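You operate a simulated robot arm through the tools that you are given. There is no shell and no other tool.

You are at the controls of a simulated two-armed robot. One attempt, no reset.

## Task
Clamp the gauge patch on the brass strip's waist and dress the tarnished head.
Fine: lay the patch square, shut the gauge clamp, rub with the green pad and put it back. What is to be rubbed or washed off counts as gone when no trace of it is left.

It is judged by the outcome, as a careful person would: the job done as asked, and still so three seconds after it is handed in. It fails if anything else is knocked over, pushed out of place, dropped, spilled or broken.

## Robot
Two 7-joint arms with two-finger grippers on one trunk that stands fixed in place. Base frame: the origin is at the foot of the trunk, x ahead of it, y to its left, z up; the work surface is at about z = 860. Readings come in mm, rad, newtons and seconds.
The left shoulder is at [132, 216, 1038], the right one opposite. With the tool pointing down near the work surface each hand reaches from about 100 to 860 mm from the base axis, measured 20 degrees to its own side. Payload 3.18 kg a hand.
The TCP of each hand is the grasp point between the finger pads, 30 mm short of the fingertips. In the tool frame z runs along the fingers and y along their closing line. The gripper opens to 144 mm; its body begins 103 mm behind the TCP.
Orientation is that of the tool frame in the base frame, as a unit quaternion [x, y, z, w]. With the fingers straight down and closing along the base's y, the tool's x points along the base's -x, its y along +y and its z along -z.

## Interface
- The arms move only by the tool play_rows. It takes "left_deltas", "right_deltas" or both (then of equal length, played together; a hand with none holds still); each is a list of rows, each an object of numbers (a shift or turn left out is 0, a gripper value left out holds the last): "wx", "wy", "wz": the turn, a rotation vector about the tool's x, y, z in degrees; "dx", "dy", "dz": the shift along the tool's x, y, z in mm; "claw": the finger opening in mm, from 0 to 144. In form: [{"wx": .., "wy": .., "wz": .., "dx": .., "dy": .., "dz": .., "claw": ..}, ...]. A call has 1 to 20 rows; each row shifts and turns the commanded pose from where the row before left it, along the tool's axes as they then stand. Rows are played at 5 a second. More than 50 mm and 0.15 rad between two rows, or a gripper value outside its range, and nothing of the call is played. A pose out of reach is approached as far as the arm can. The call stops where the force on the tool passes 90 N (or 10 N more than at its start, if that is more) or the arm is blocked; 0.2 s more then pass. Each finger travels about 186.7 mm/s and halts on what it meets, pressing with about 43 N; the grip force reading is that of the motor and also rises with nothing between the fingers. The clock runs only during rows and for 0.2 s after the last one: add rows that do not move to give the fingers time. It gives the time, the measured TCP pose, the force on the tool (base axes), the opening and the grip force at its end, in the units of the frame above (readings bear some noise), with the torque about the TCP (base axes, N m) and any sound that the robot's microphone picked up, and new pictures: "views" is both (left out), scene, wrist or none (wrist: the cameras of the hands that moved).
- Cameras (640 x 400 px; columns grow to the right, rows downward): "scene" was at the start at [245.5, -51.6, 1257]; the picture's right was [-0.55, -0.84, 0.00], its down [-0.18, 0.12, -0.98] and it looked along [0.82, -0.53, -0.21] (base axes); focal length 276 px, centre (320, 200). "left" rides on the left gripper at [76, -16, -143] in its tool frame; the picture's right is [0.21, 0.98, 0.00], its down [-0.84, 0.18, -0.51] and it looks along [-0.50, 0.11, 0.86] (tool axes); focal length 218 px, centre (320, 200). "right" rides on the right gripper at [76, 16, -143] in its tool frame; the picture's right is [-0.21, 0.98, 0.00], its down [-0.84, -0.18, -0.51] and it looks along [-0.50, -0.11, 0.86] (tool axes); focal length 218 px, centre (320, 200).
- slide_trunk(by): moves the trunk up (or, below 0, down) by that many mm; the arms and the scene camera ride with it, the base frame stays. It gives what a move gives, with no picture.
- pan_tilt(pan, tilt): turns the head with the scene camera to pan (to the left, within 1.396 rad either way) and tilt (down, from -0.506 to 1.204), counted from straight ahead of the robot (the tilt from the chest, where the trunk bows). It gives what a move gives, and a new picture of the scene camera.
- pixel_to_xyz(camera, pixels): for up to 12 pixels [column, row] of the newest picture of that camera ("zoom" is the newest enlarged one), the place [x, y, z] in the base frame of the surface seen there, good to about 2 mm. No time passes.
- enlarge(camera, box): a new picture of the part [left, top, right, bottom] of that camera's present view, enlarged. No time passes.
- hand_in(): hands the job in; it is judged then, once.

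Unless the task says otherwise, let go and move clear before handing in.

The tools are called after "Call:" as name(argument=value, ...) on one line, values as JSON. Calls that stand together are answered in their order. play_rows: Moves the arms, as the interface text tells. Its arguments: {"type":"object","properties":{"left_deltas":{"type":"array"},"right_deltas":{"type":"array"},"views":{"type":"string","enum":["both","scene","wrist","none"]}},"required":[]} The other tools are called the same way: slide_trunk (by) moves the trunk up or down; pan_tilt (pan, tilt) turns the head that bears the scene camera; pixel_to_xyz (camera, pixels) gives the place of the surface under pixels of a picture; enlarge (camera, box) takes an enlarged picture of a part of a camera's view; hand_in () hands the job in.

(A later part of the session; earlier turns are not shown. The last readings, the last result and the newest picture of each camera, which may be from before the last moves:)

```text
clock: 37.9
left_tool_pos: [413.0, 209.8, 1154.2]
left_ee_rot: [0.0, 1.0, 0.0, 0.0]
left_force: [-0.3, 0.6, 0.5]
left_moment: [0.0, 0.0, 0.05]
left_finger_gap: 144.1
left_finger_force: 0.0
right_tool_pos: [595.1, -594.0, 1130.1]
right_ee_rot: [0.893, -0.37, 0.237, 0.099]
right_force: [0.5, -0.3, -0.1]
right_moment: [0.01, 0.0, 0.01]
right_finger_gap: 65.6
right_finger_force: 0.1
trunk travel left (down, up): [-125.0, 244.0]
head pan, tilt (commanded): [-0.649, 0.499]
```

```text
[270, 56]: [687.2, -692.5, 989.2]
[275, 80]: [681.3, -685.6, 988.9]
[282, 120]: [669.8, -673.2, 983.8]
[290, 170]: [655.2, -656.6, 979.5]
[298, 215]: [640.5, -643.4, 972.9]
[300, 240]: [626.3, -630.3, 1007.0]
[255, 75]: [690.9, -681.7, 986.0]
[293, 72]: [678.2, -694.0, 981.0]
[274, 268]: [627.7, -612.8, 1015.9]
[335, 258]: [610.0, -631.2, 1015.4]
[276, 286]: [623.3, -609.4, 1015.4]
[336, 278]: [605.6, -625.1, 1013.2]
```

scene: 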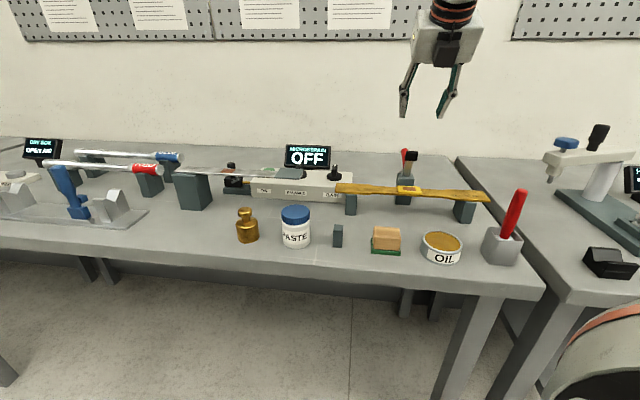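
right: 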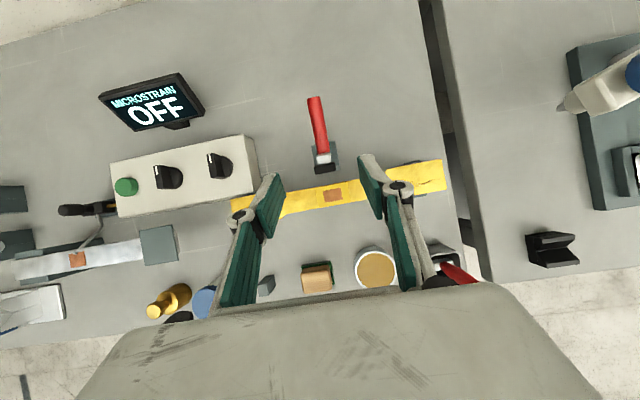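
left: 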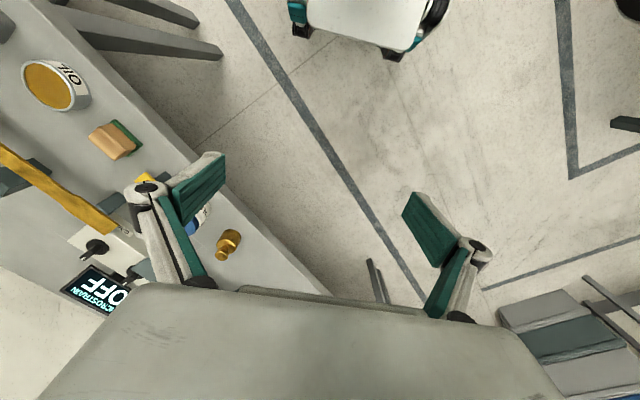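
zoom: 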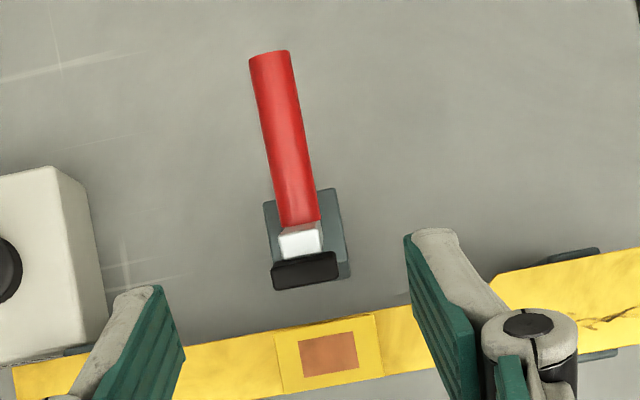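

Handle end at (687,-692.5,989), ~19 mm thick, centre s≈-2.4. I move to a standoff 90 mm back along the finger direction from the grip point (n=958, z=977).

Call:
play_rows(right_deltas=[{"dx": 8.6, "dy": 1.1, "dz": 33.8, "claw": 60}, {"dx": 8.6, "dy": 1.1, "dz": 33.8}, {"dx": 8.5, "dy": 1, "dz": 33.8}, {}], views="both")

Call:
enlarge(camera="scene", box=[350, 80, 490, 210])

Call:
enlarge(camera="right", box=[220, 120, 440, 280])

```text
clock: 38.9
left_tool_pos: [410.8, 208.1, 1155.2]
left_ee_rot: [0.0, 1.0, 0.0, 0.001]
left_force: [0.4, 0.1, -0.4]
left_moment: [0.0, -0.03, -0.05]
left_finger_gap: 144.0
left_finger_force: 0.0
right_tool_pos: [643.5, -646.2, 1056.9]
right_ee_rot: [0.893, -0.37, 0.238, 0.099]
right_force: [0.0, -0.5, 1.1]
right_moment: [0.0, -0.01, -0.01]
right_finger_gap: 60.0
right_finger_force: 0.1
trunk travel left (down, up): [-125.0, 244.0]
head pan, tilt (commanded): [-0.649, 0.499]
```

scene: 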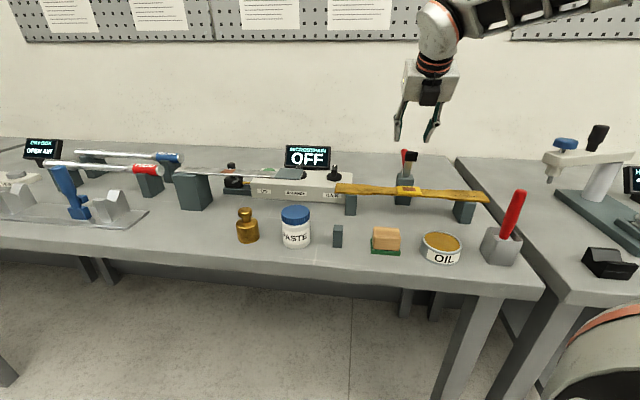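
right: 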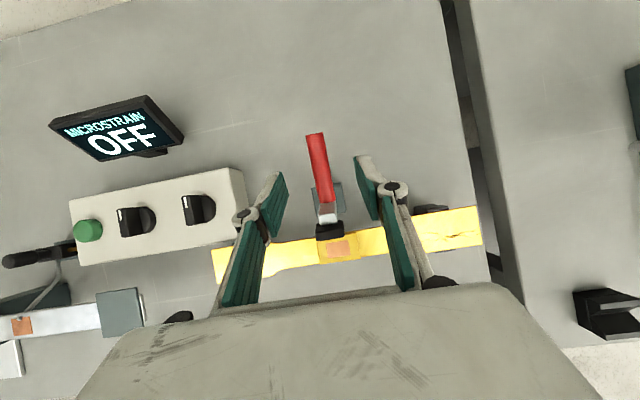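

```text
3.08 times, centred on (420, 145) of scene
```

zoom: 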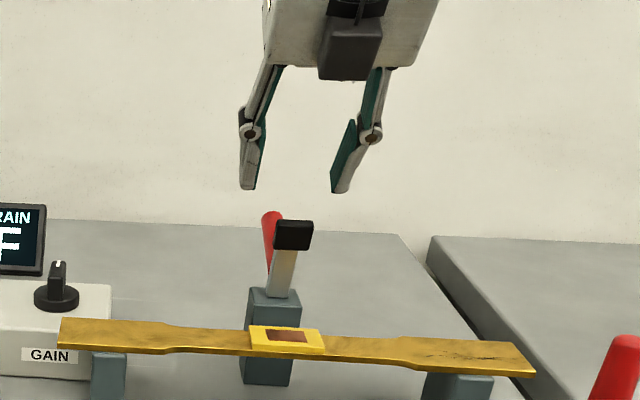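

```text
2.50 times, centred on (330, 200) of right
```

zoom: 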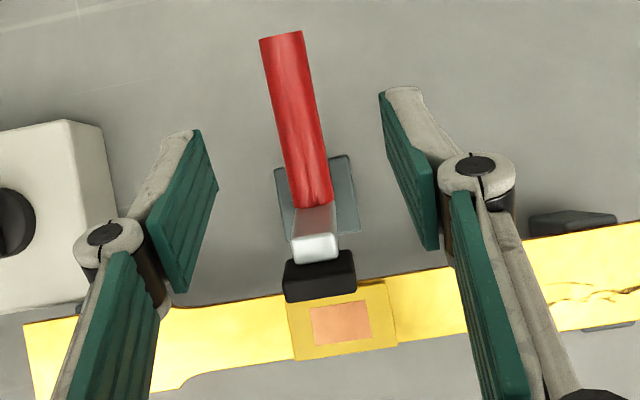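

Standoff reached, the handle lies between the fingers in the wrist view (zoom (295,120)). I advance 60 mm and check.

Call:
play_rows(right_deltas=[{"dz": 20}, {"dz": 20}, {"dz": 20}, {}], views="both")

Call:
enlarge(camera="scene", box=[350, 80, 490, 210])

Call:
enlarge(camera="right", box=[220, 120, 440, 280])

```text
clock: 39.9
left_tool_pos: [411.7, 209.7, 1154.9]
left_ee_rot: [0.0, 1.0, 0.0, 0.0]
left_force: [0.0, 0.6, -0.4]
left_moment: [-0.02, 0.02, 0.0]
left_finger_gap: 144.0
left_finger_force: 0.0
right_tool_pos: [664.5, -670.2, 1004.5]
right_ee_rot: [0.893, -0.37, 0.238, 0.098]
right_force: [-0.1, -0.3, 0.6]
right_moment: [0.0, -0.02, 0.01]
right_finger_gap: 60.2
right_finger_force: 0.0
trunk travel left (down, up): [-125.0, 244.0]
head pan, tilt (commanded): [-0.649, 0.499]
```

scene: 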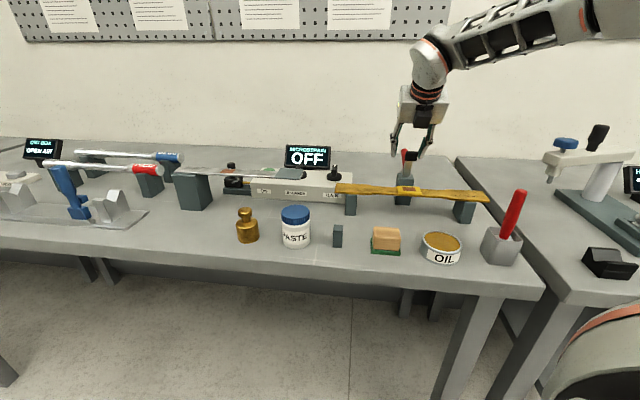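
right: 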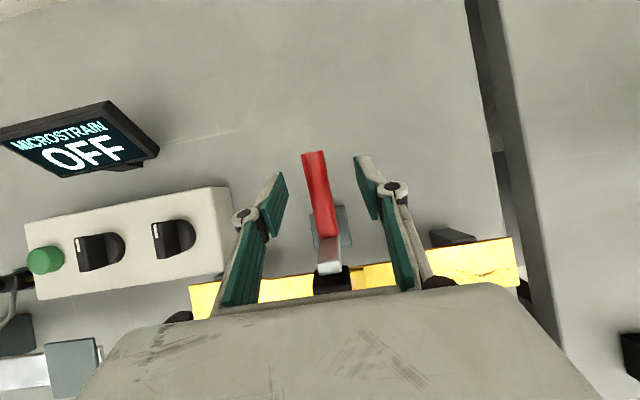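

```text
3.08 times, centred on (420, 145) of scene
```

zoom: 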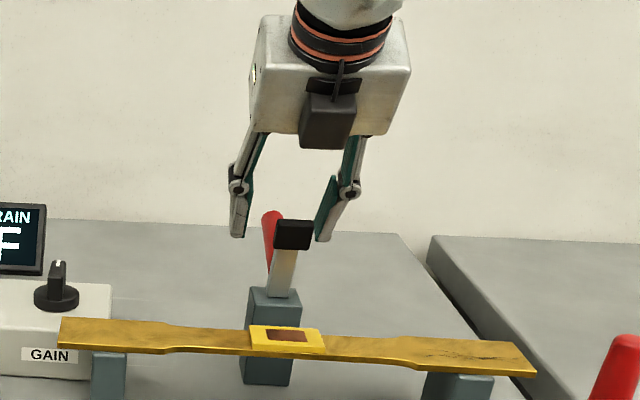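

```text
2.50 times, centred on (330, 200) of right
```

zoom: 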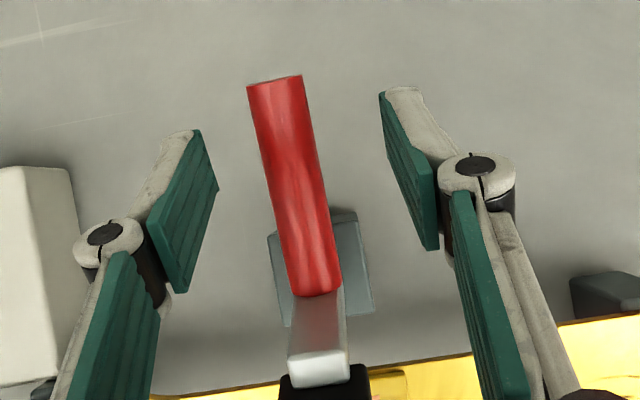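

The handle lies between the open fingers. I advance the last 30 mm, nudge 1 mm sideways and close on the handle.

Call:
play_rows(right_deltas=[{"dy": -1.2, "dz": 15}, {"dz": 15}, {}, {"claw": 40}, {"claw": 28}, {"claw": 22}, {"claw": 16}, {"claw": 12}, {}], views="both")

Call:
enlarge(camera="scene", box=[350, 80, 490, 210])

Call:
enlarge(camera="right", box=[220, 120, 440, 280])

```text
clock: 41.9
left_tool_pos: [412.5, 210.2, 1154.6]
left_ee_rot: [0.0, 1.0, 0.001, -0.001]
left_force: [0.0, 0.0, -0.5]
left_moment: [0.01, 0.02, -0.01]
left_finger_gap: 144.2
left_finger_force: 0.0
right_tool_pos: [678.4, -677.6, 977.5]
right_ee_rot: [0.893, -0.37, 0.238, 0.099]
right_force: [9.3, 7.2, -2.1]
right_moment: [0.01, -0.06, -0.02]
right_finger_gap: 18.3
right_finger_force: 44.7
trunk travel left (down, up): [-125.0, 244.0]
head pan, tilt (commanded): [-0.649, 0.499]
```

scene: 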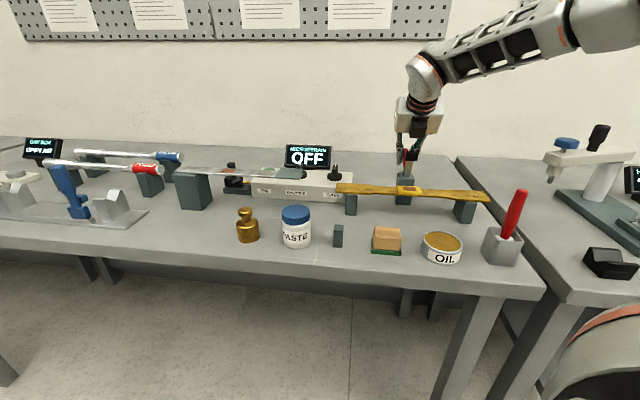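
right: 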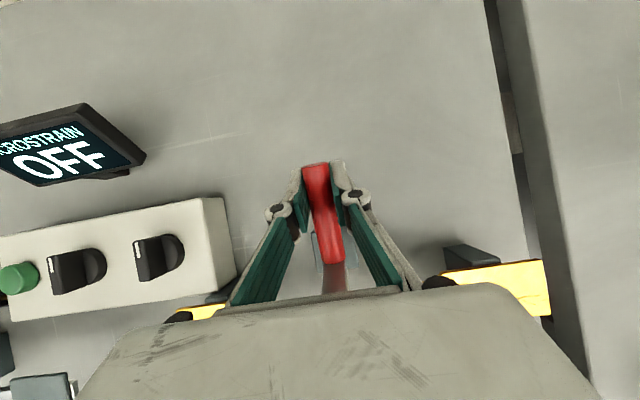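

```text
3.08 times, centred on (420, 145) of scene
```

zoom: 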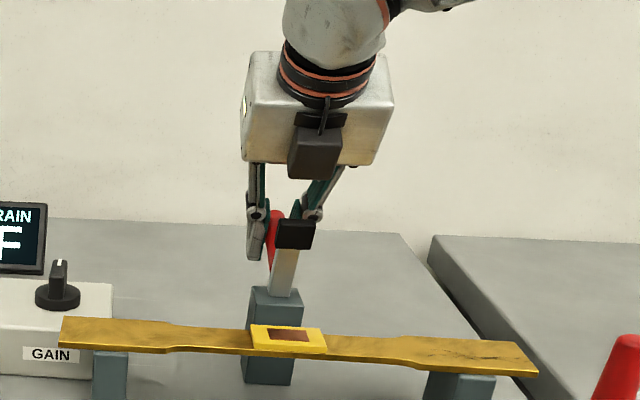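

```text
2.50 times, centred on (330, 200) of right
```

zoom: 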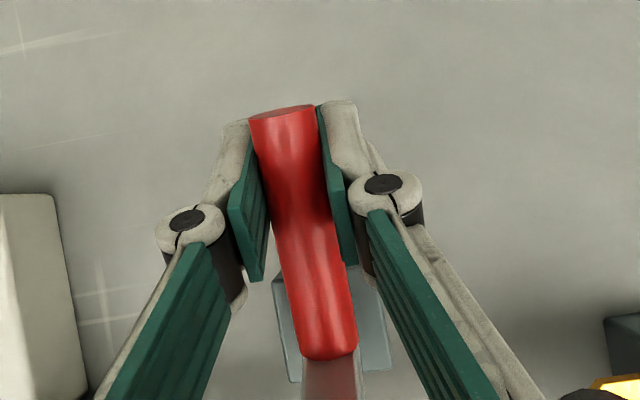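

The handle is gripped (gap 18.3 mm) with ~12 N of sideways load from a small misalignment. I relieve that by shifting 1.5 mm sideways and begin the arc upward/forward about the hinge in small steps, watching force.

Call:
play_rows(right_deltas=[{"dy": -1.5}, {"dx": -0.4, "dz": -5.4}, {"dx": -0.8, "dz": -5.3}, {}], views="both")

Call:
enlarge(camera="scene", box=[350, 80, 490, 210])

```text
clock: 42.9
left_tool_pos: [416.2, 206.2, 1153.9]
left_ee_rot: [0.0, 1.0, 0.002, -0.002]
left_force: [-0.5, 0.0, -0.2]
left_moment: [0.0, -0.02, -0.03]
left_finger_gap: 144.2
left_finger_force: 0.1
right_tool_pos: [674.9, -674.8, 980.7]
right_ee_rot: [0.894, -0.37, 0.234, 0.099]
right_force: [23.7, -9.0, -17.2]
right_moment: [-0.62, -0.61, -0.05]
right_finger_gap: 18.6
right_finger_force: 44.6
trunk travel left (down, up): [-125.0, 244.0]
head pan, tilt (commanded): [-0.649, 0.499]
```

scene: 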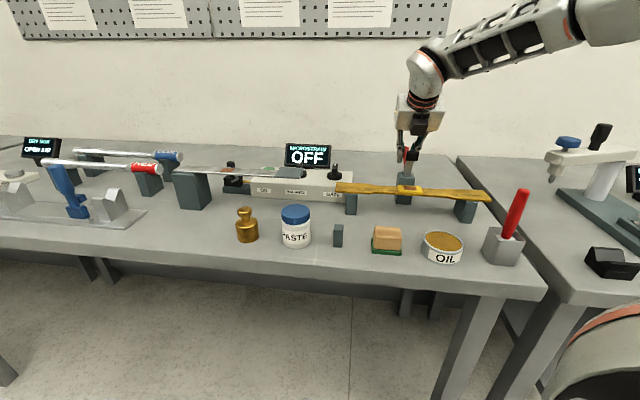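
right: 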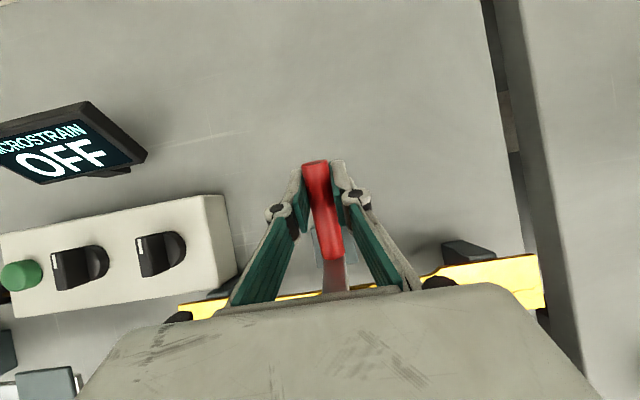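

```text
3.08 times, centred on (420, 145) of scene
```

zoom: 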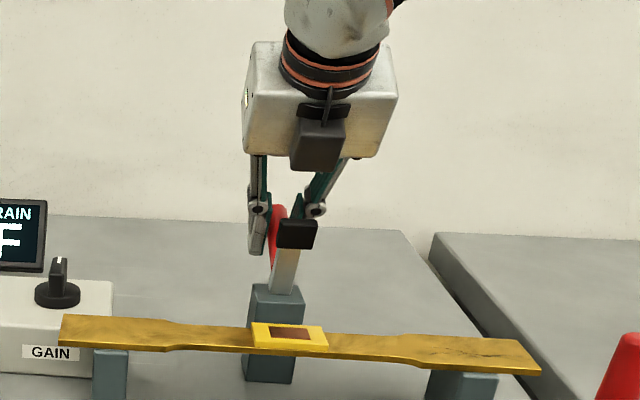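

The lever gives with about 30 N of resistance and has begun to turn (TCP moved ~5 mm along the arc). I continue with two more small arc steps.

Call:
play_rows(right_deltas=[{"dx": -1.4, "dz": -5.2}, {"dx": -1.75, "dz": -5.2}, {}], views="both")

Call:
enlarge(camera="scene", box=[350, 80, 490, 210])

```text
clock: 43.7
left_tool_pos: [414.4, 208.1, 1154.6]
left_ee_rot: [0.001, 1.0, 0.001, -0.001]
left_force: [-0.1, -1.1, 0.8]
left_moment: [-0.02, -0.02, 0.0]
left_finger_gap: 143.9
left_finger_force: 0.0
right_tool_pos: [668.5, -668.0, 991.5]
right_ee_rot: [0.893, -0.371, 0.237, 0.099]
right_force: [17.6, -9.9, -10.4]
right_moment: [-0.73, -0.74, -0.03]
right_finger_gap: 18.5
right_finger_force: 45.0
trunk travel left (down, up): [-125.0, 244.0]
head pan, tilt (commanded): [-0.649, 0.499]
```

scene: 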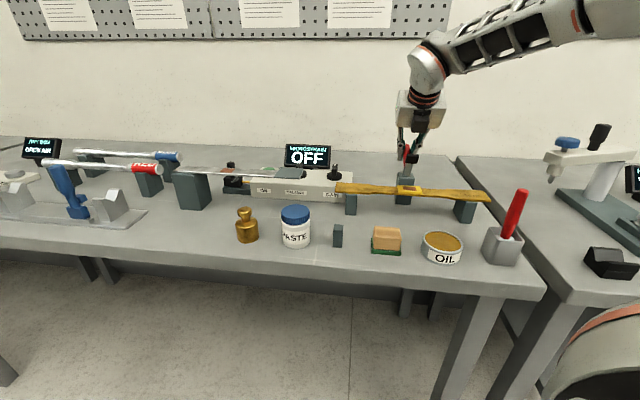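
right: 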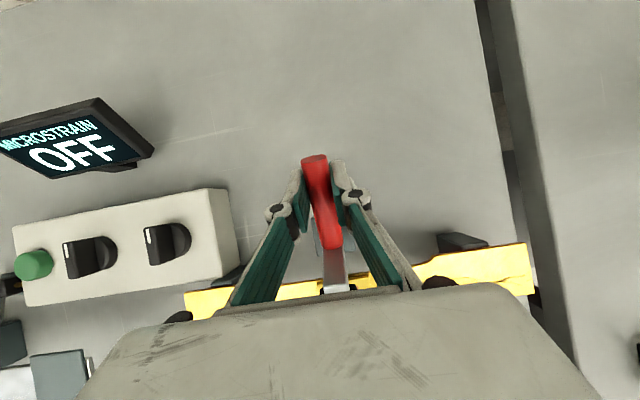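

```text
3.08 times, centred on (420, 145) of scene
```

zoom: 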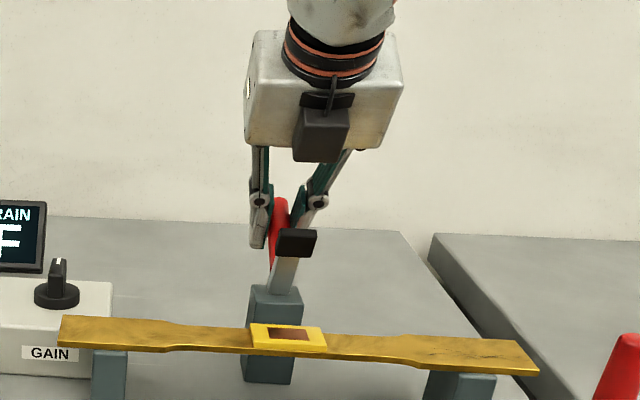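

The lever is turning visibly (foot has come forward), with forces dropping to ~22 N. I continue the arc three more 5° steps.

Call:
play_rows(right_deltas=[{"dx": -5.0, "dz": -5.2}, {"dx": -3.1, "dz": -4.6}, {"dx": -3.5, "dz": -4.2}, {}], views="both")

Call:
enlarge(camera="scene", box=[350, 80, 490, 210])

```text
clock: 44.7
left_tool_pos: [412.6, 208.2, 1155.5]
left_ee_rot: [0.0, 1.0, 0.0, 0.0]
left_force: [-0.5, 0.3, 0.3]
left_moment: [0.03, -0.03, 0.03]
left_finger_gap: 143.9
left_finger_force: 0.0
right_tool_pos: [657.1, -657.6, 999.1]
right_ee_rot: [0.892, -0.369, 0.24, 0.1]
right_force: [18.9, -17.0, 6.5]
right_moment: [-0.81, -0.82, -0.03]
right_finger_gap: 18.8
right_finger_force: 44.9
trunk travel left (down, up): [-125.0, 244.0]
head pan, tilt (commanded): [-0.649, 0.499]
```

scene: 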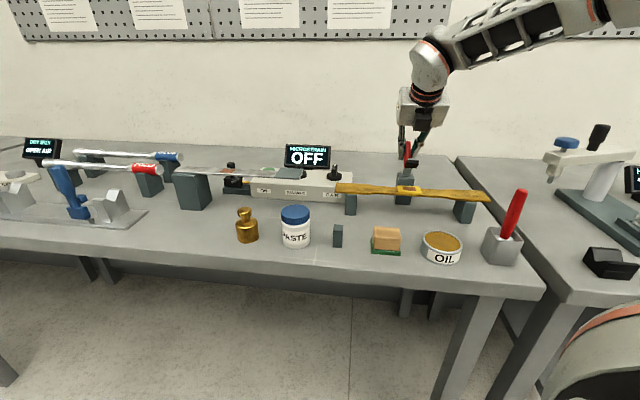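
right: 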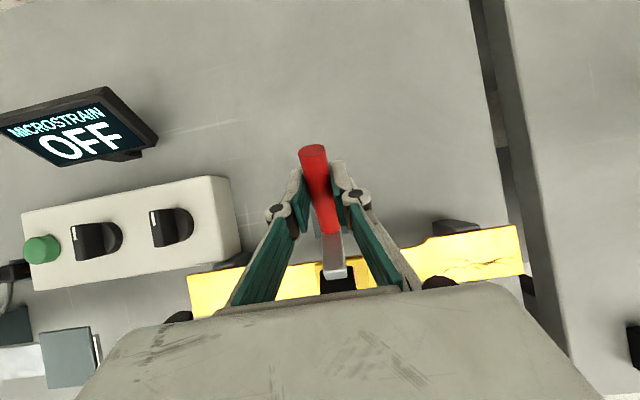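

```text
3.08 times, centred on (420, 145) of scene
```

zoom: 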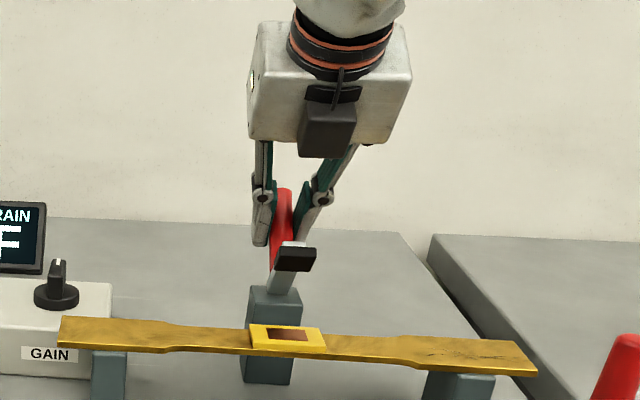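

Fitting the three readings gives the hinge near (n 910, z 943); the lever has turned ~35° of about 72°. I continue three more steps along that arc.

Call:
play_rows(right_deltas=[{"dx": -3.9, "dz": -3.2}, {"dx": -4.9, "dz": -4.0}, {"dx": -5.3, "dz": -3.4}, {}], views="both")

Call:
enlarge(camera="scene", box=[350, 80, 490, 210])

```text
clock: 45.7
left_tool_pos: [412.8, 208.0, 1153.4]
left_ee_rot: [0.0, 1.0, 0.001, -0.001]
left_force: [0.0, -0.5, -0.5]
left_moment: [-0.02, 0.02, 0.02]
left_finger_gap: 143.8
left_finger_force: 0.1
right_tool_pos: [644.8, -644.8, 1001.8]
right_ee_rot: [0.893, -0.369, 0.239, 0.099]
right_force: [21.5, -17.6, 6.2]
right_moment: [-0.95, -1.04, -0.06]
right_finger_gap: 18.9
right_finger_force: 45.1
trunk travel left (down, up): [-125.0, 244.0]
head pan, tilt (commanded): [-0.649, 0.499]
```

scene: 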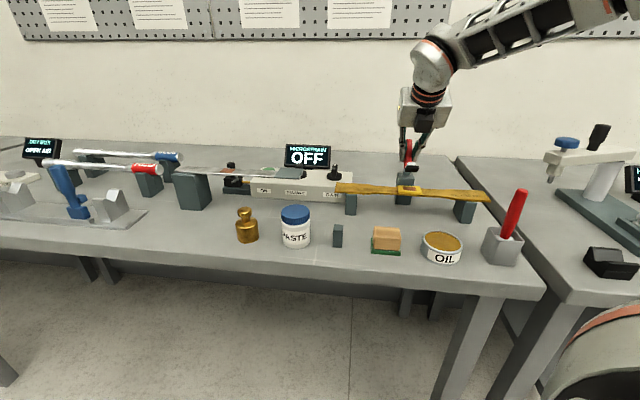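
right: 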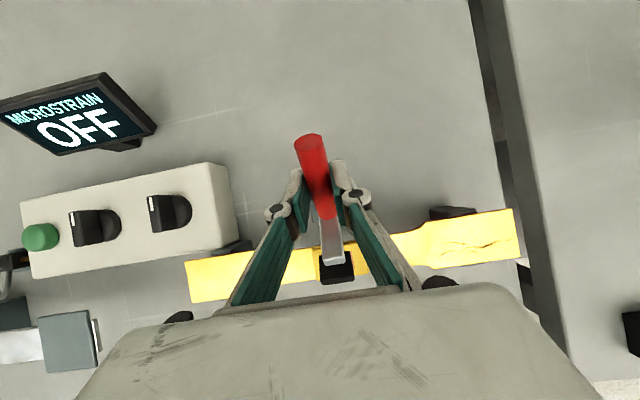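

```text
3.08 times, centred on (420, 145) of scene
```

zoom: 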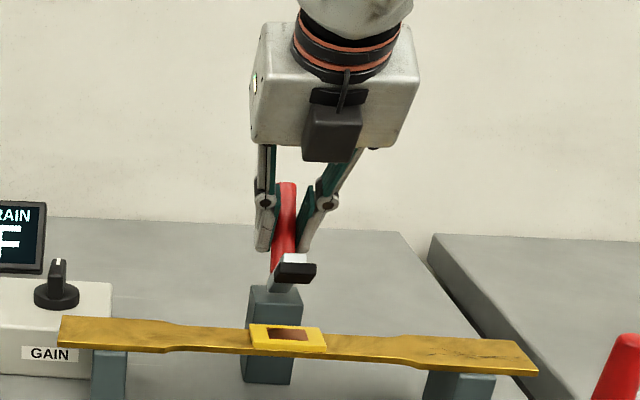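

Call:
pixel_to_xyz(camera="zoom", pixels=[[280, 266], [312, 268], [295, 280], [293, 258], [287, 188], [283, 230], [285, 290], [288, 337]])

```text
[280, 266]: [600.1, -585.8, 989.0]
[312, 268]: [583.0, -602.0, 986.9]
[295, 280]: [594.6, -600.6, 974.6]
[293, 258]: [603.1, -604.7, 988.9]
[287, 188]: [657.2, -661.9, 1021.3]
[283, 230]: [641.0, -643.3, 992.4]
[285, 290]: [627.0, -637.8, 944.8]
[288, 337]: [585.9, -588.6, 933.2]
```

The hand pulled along the arc but the handle resists turning between the pads (foot now at n≈846, z≈981, lever turned ~34°). I'll release here, see whether the lever stays, and then finish by pressing the foot down from above.

Call:
play_rows(right_deltas=[{"claw": 24}, {"claw": 32}, {"claw": 45}, {"claw": 60}, {}], views="both")

Call:
enlarge(camera="scene", box=[350, 80, 490, 210])

Call:
enlarge(camera="right", box=[220, 120, 440, 290])

```text
clock: 46.9
left_tool_pos: [412.2, 208.0, 1154.5]
left_ee_rot: [0.001, 1.0, 0.0, 0.0]
left_force: [-0.4, 0.0, -0.5]
left_moment: [0.0, 0.02, 0.02]
left_finger_gap: 144.0
left_finger_force: 0.1
right_tool_pos: [643.2, -643.4, 1001.4]
right_ee_rot: [0.893, -0.369, 0.238, 0.1]
right_force: [-0.1, -0.6, -0.2]
right_moment: [-0.02, 0.01, -0.03]
right_finger_gap: 59.8
right_finger_force: 0.1
trunk travel left (down, up): [-125.0, 244.0]
head pan, tilt (commanded): [-0.649, 0.499]
```

scene: 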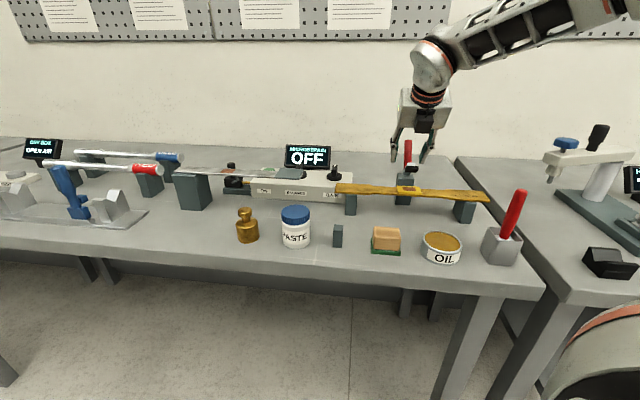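
right: 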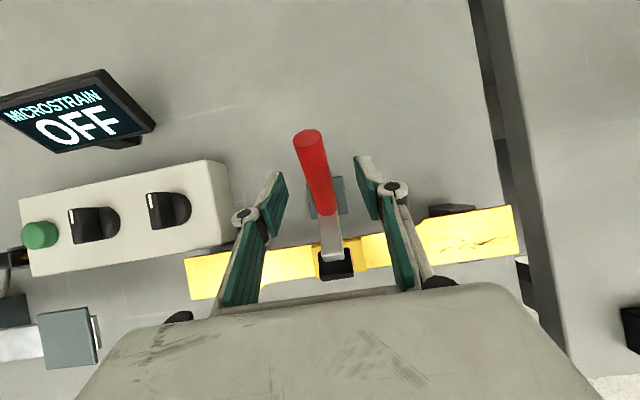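

```text
3.08 times, centred on (420, 145) of scene
```

zoom: 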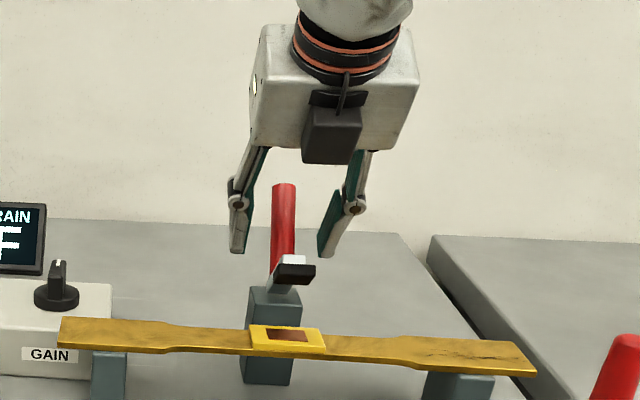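

```text
2.35 times, centred on (330, 205) of right
```

zoom: 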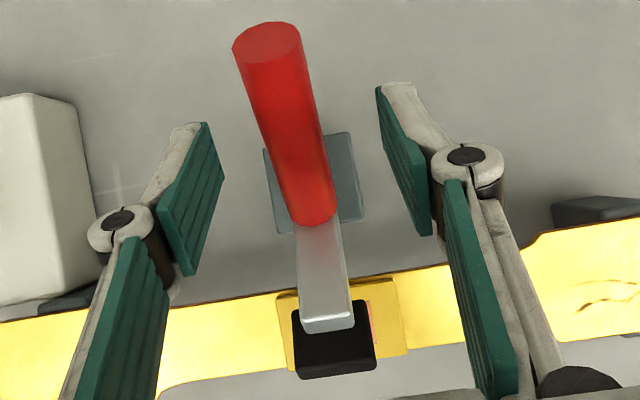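

The lever stays where I left it (foot over the patch, handle upright-ish). I measure the new lever pose.

Call:
pixel_to_xyz(camera="zoom", pixels=[[268, 42], [275, 80], [290, 140], [308, 200], [318, 250], [325, 295], [328, 326], [300, 372], [372, 362], [335, 350], [305, 325], [350, 318]])

Call:
enlarge(camera="scene", box=[380, 130, 450, 210])

```text
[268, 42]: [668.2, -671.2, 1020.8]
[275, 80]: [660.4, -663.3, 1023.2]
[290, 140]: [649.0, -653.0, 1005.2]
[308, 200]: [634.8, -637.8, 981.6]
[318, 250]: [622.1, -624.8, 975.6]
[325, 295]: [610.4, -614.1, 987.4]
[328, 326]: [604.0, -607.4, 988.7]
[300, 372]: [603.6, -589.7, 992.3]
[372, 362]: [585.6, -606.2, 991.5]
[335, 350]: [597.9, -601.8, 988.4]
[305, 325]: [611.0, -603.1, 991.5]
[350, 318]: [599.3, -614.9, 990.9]
```

```text
5.00 times, centred on (415, 170) of scene
```

zoom: 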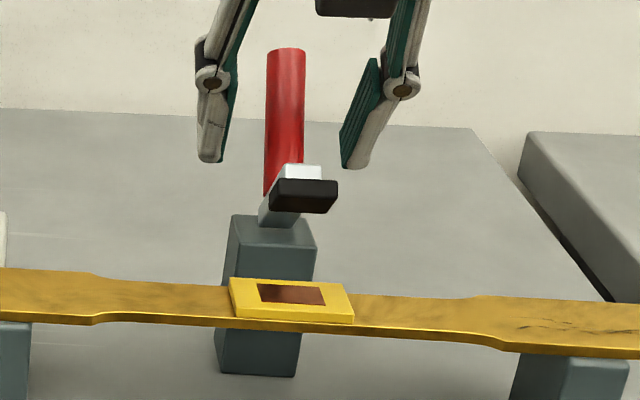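

The lever is at ~49° on the handle side and holds by itself. I back the hand out along its fingers, make it vertical again and close the fingers.

Call:
play_rows(right_deltas=[{"dz": -30}, {"dz": -30}, {"dz": -30}, {"wy": -7.5}, {"wy": -7.5}, {"wy": -7.5}, {"wy": -7.5}, {"claw": 30}, {"claw": 0}, {}, {}], views="both")

Call:
enlarge(camera="scene", box=[350, 60, 490, 210])

Call:
enlarge(camera="right", box=[220, 60, 440, 200])

```text
clock: 49.3
left_tool_pos: [412.1, 209.3, 1154.2]
left_ee_rot: [0.0, 1.0, 0.0, 0.0]
left_force: [0.2, 0.3, -0.4]
left_moment: [0.0, 0.01, 0.0]
left_finger_gap: 144.1
left_finger_force: 0.1
right_tool_pos: [611.8, -611.7, 1080.3]
right_ee_rot: [0.924, -0.382, -0.001, -0.001]
right_force: [-0.7, 0.2, 0.1]
right_moment: [0.02, 0.03, 0.05]
right_finger_gap: 0.0
right_finger_force: 30.8
trunk travel left (down, up): [-125.0, 244.0]
head pan, tilt (commanded): [-0.649, 0.499]
```

scene: 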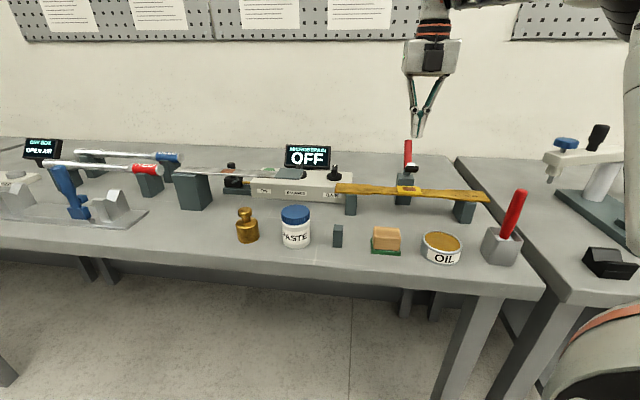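
right: 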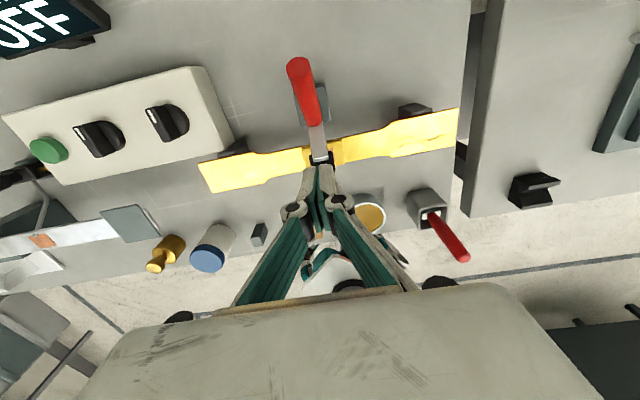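

```text
2.67 times, centred on (420, 135) of scene
```

zoom: 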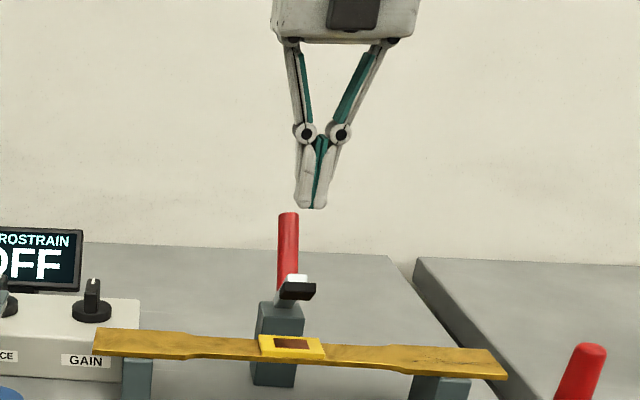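

```text
2.86 times, centred on (330, 130) of right
```

zoom: 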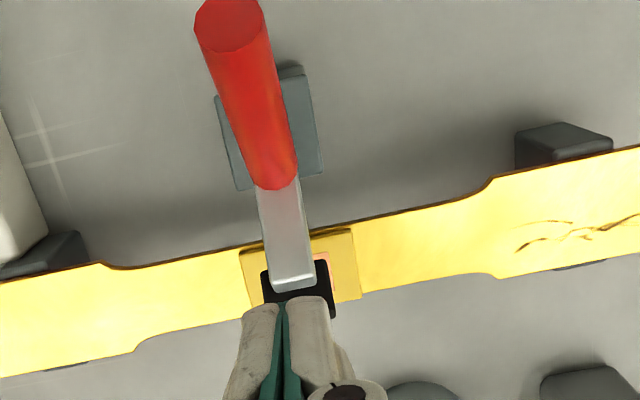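

The fingers are closed and vertical at n≈865. I shift to n≈851, s≈-2.4 above the foot and lower to about 8 mm over it.

Call:
play_rows(right_deltas=[{"dx": -14, "dy": 2.4}, {"dz": 25}, {"dz": 23}, {}], views="both")

Call:
enlarge(camera="scene", box=[370, 90, 470, 210])

Call:
enlarge(camera="right", box=[250, 60, 410, 220])

```text
clock: 50.3
left_tool_pos: [411.6, 208.9, 1154.3]
left_ee_rot: [0.001, 1.0, 0.0, 0.0]
left_force: [-0.5, -0.7, 0.3]
left_moment: [-0.02, -0.03, -0.01]
left_finger_gap: 144.2
left_finger_force: 0.0
right_tool_pos: [598.6, -603.8, 1031.3]
right_ee_rot: [0.924, -0.382, -0.002, 0.0]
right_force: [0.0, -0.2, -0.3]
right_moment: [0.01, 0.0, 0.0]
right_finger_gap: 0.0
right_finger_force: 30.8
trunk travel left (down, up): [-125.0, 244.0]
head pan, tilt (commanded): [-0.649, 0.499]
```

scene: 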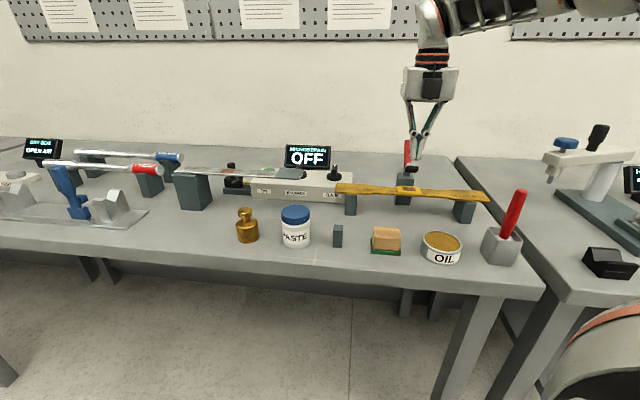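
right: 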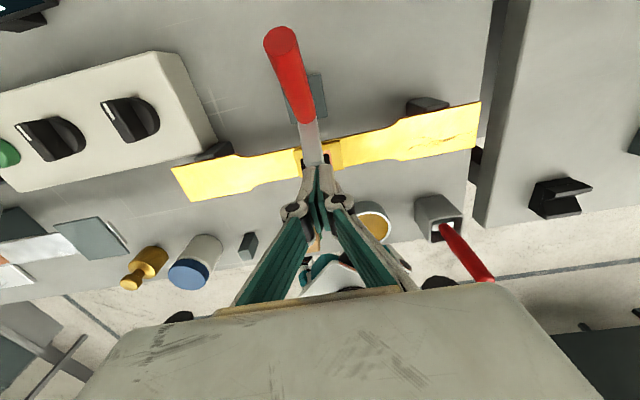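

```text
3.33 times, centred on (420, 150) of scene
```

zoom: 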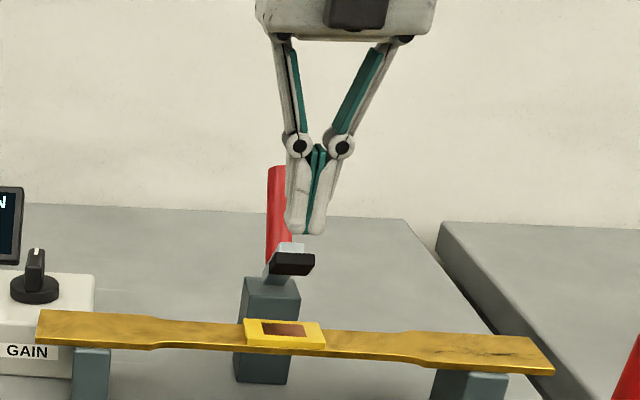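

```text
2.50 times, centred on (330, 140) of right
```

zoom: 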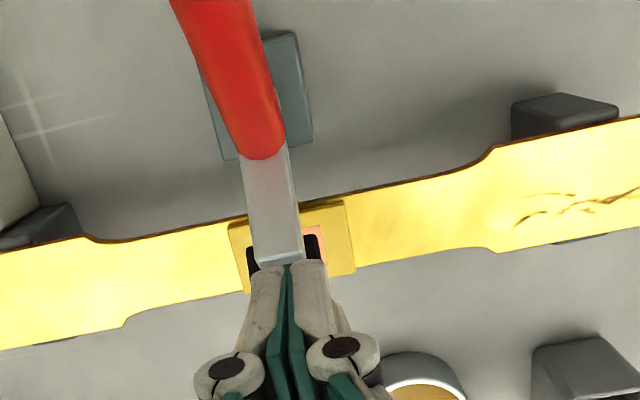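

The closed tips are just above the foot (zoom: tips (305,232), foot (292,263)). I come down to touch and push along the lever's arc, reading force.

Call:
play_rows(right_deltas=[{"dz": 8}, {"dx": -2, "dz": 4}, {"dx": -3, "dz": 4}, {}], views="scene")

Call:
enlarge(camera="scene", box=[370, 90, 470, 210])

```text
clock: 51.3
left_tool_pos: [412.3, 209.9, 1155.3]
left_ee_rot: [0.001, 1.0, 0.0, 0.0]
left_force: [1.2, 0.5, -0.8]
left_moment: [-0.01, 0.02, -0.02]
left_finger_gap: 143.9
left_finger_force: 0.0
right_tool_pos: [596.1, -599.5, 1015.2]
right_ee_rot: [0.924, -0.382, -0.001, -0.001]
right_force: [-1.3, 1.4, 2.2]
right_moment: [-0.02, 0.03, -0.01]
right_finger_gap: 6.1
right_finger_force: 31.0
trunk travel left (down, up): [-125.0, 244.0]
head pan, tilt (commanded): [-0.649, 0.499]
```

scene: 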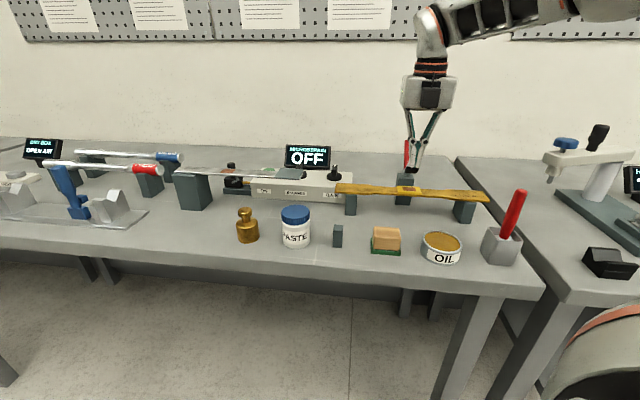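

```text
3.33 times, centred on (420, 150) of scene
```

zoom: 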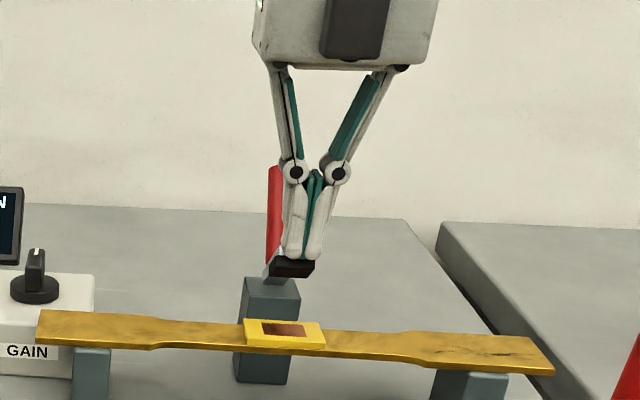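

Contact made with only ~2 N; the lever moves easily. I continue along the arc two steps at a time.

Call:
play_rows(right_deltas=[{"dx": -3.5, "dz": 5.5}, {"dx": -3.5, "dz": 6}, {}], views="scene")

Call:
enlarge(camera="scene", box=[370, 90, 470, 210])

```text
clock: 52.1
left_tool_pos: [411.3, 210.3, 1154.6]
left_ee_rot: [0.0, 1.0, 0.0, 0.0]
left_force: [-0.7, 0.1, 0.3]
left_moment: [-0.01, -0.02, -0.02]
left_finger_gap: 143.9
left_finger_force: 0.1
right_tool_pos: [590.0, -593.4, 1004.5]
right_ee_rot: [0.924, -0.382, -0.002, -0.001]
right_force: [-6.5, 3.2, 4.0]
right_moment: [0.08, 0.13, 0.0]
right_finger_gap: 6.3
right_finger_force: 31.0
trunk travel left (down, up): [-125.0, 244.0]
head pan, tilt (commanded): [-0.649, 0.499]
```

scene: 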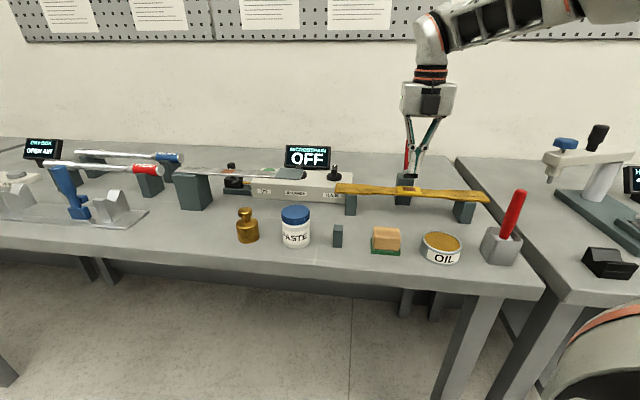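

```text
3.33 times, centred on (420, 150) of scene
```

zoom: 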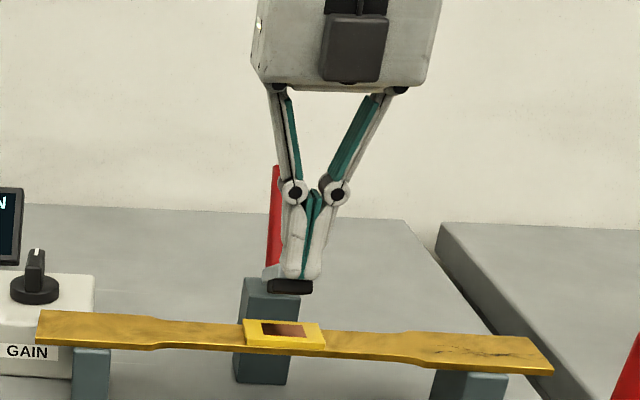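

Call:
enlarge(camera="scene", box=[395, 150, 435, 205])

Call:
enlarge(camera="right", box=[250, 60, 410, 220])

```text
7.27 times, centred on (415, 178) of scene
```

zoom: 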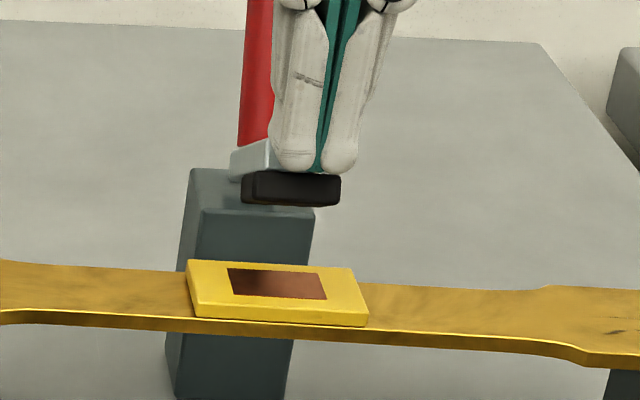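

```text
2.50 times, centred on (330, 140) of right
```

zoom: 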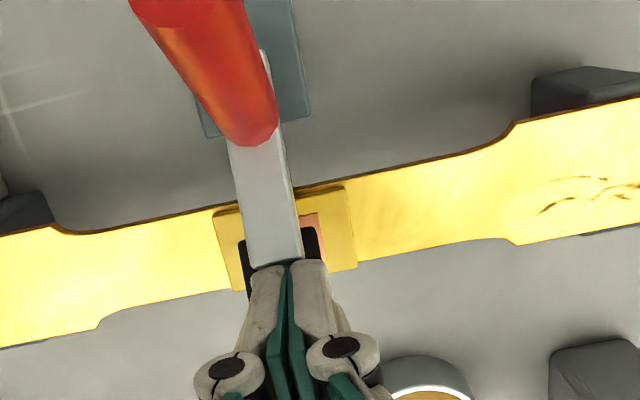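

Call:
pixel_to_xyz(camera="zoom", pixels=[[255, 160], [262, 200], [270, 240], [272, 258], [243, 270], [310, 240], [240, 245], [308, 225], [200, 15], [235, 90], [250, 135]])

```text
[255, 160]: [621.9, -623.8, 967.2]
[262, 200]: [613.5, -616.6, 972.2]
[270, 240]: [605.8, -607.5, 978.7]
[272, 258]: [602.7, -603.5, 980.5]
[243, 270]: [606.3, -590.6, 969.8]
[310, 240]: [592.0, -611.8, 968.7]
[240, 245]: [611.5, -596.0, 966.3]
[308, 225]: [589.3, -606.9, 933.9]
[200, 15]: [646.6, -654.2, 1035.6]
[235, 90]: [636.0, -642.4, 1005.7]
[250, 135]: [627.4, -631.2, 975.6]
```

The arm end's top corner is at about (n 852, z 981) with the lever ~25° from level; my tips slid toward the foot's front edge. I lift slightly, shift outward onto the arm itself, and press on.

Call:
play_rows(right_deltas=[{"dz": -10}, {"dx": 6}, {"dx": 6}, {"dz": 6}, {"dz": 4}, {"dz": 4}, {}], views="both")

Call:
enlarge(camera="scene", box=[395, 150, 435, 205])

```text
clock: 53.7
left_tool_pos: [412.1, 210.1, 1155.2]
left_ee_rot: [0.0, 1.0, 0.0, 0.0]
left_force: [-0.6, 0.8, -0.9]
left_moment: [0.0, 0.01, 0.0]
left_finger_gap: 144.2
left_finger_force: 0.1
right_tool_pos: [597.5, -602.4, 999.6]
right_ee_rot: [0.924, -0.382, -0.002, 0.0]
right_force: [0.2, 1.1, -0.1]
right_moment: [-0.03, 0.03, 0.0]
right_finger_gap: 0.0
right_finger_force: 30.4
trunk travel left (down, up): [-125.0, 244.0]
head pan, tilt (commanded): [-0.649, 0.499]
```

scene: 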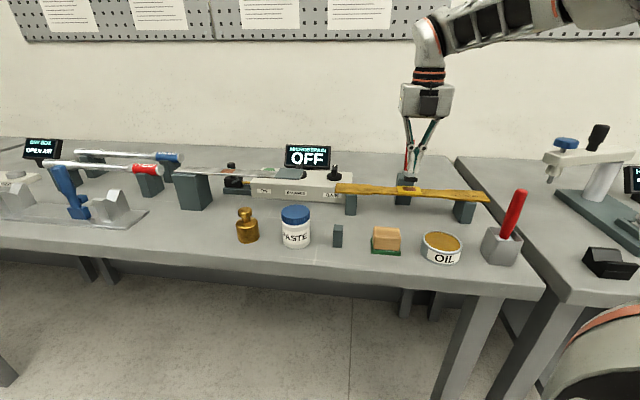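
right: 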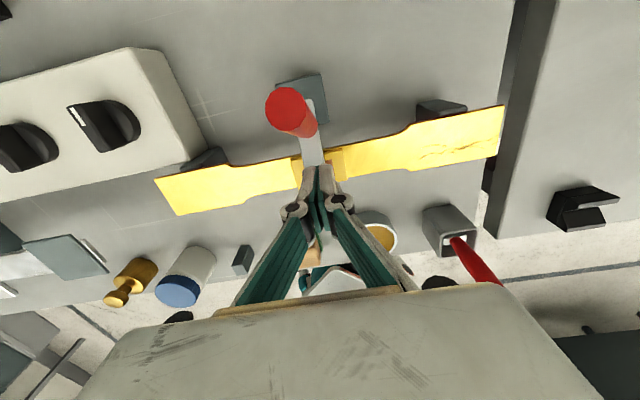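

```text
7.27 times, centred on (415, 178) of scene
```

zoom: 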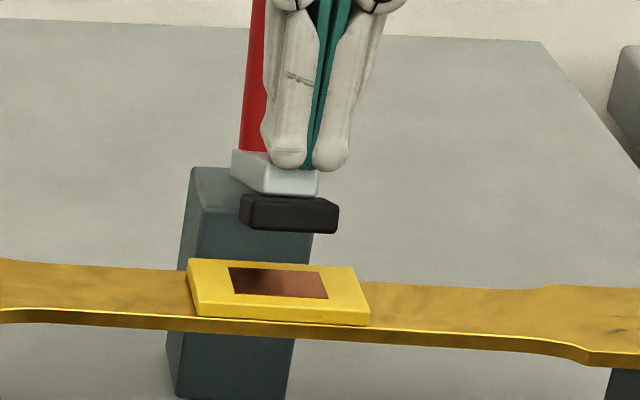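

The tips now sit on the arm, which is close to level and moves with negligible force. I keep pressing down in steps.

Call:
play_rows(right_deltas=[{"dx": -0.8, "dz": 3}, {"dx": -0.8, "dz": 3}, {"dx": -0.5, "dz": 2}, {}], views="scene")

Call:
enlarge(camera="scene", box=[395, 150, 435, 205])

```text
clock: 54.7
left_tool_pos: [412.0, 209.4, 1154.2]
left_ee_rot: [0.0, 1.0, 0.0, 0.0]
left_force: [0.1, -0.4, -0.2]
left_moment: [0.01, 0.03, -0.02]
left_finger_gap: 143.8
left_finger_force: 0.1
right_tool_pos: [596.3, -601.9, 992.5]
right_ee_rot: [0.924, -0.383, -0.001, 0.0]
right_force: [-0.3, 0.4, 0.2]
right_moment: [0.0, -0.02, 0.03]
right_finger_gap: 0.0
right_finger_force: 30.1
trunk travel left (down, up): [-125.0, 244.0]
head pan, tilt (commanded): [-0.649, 0.499]
```

scene: 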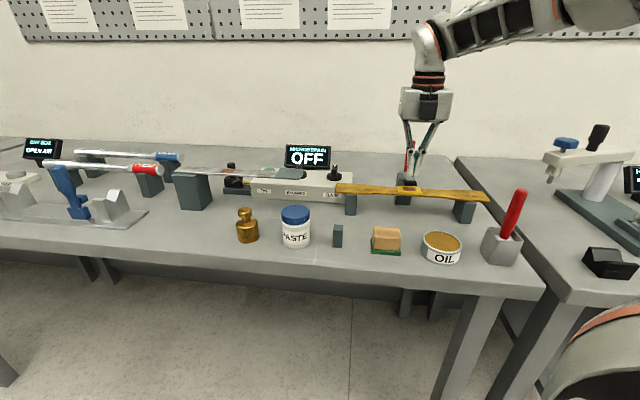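

```text
7.27 times, centred on (415, 178) of scene
```

zoom: 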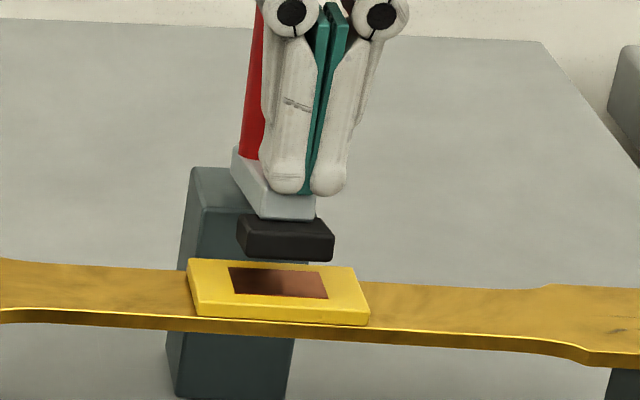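

Call:
play_rows(right_deltas=[{"dx": -0.4, "dz": 2.5}, {"dx": -0.3, "dz": 2.5}, {}], views="scene")

Call:
enlarge(camera="scene", box=[395, 150, 435, 205])

```text
clock: 55.5
left_tool_pos: [412.9, 209.1, 1155.5]
left_ee_rot: [0.0, 1.0, 0.0, 0.0]
left_force: [-1.0, -0.8, -0.4]
left_moment: [0.0, 0.01, -0.03]
left_finger_gap: 144.1
left_finger_force: 0.0
right_tool_pos: [596.0, -601.6, 986.5]
right_ee_rot: [0.924, -0.383, -0.001, 0.001]
right_force: [0.5, 0.0, 0.0]
right_moment: [-0.03, 0.0, 0.01]
right_finger_gap: 0.0
right_finger_force: 31.1
trunk travel left (down, up): [-125.0, 244.0]
head pan, tilt (commanded): [-0.649, 0.499]
```

scene: 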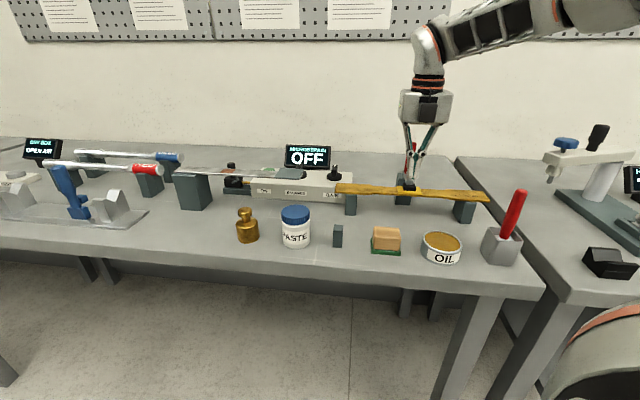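

```text
7.27 times, centred on (415, 178) of scene
```

zoom: 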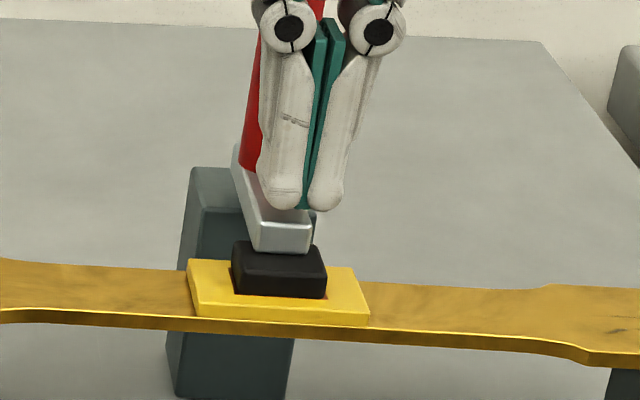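

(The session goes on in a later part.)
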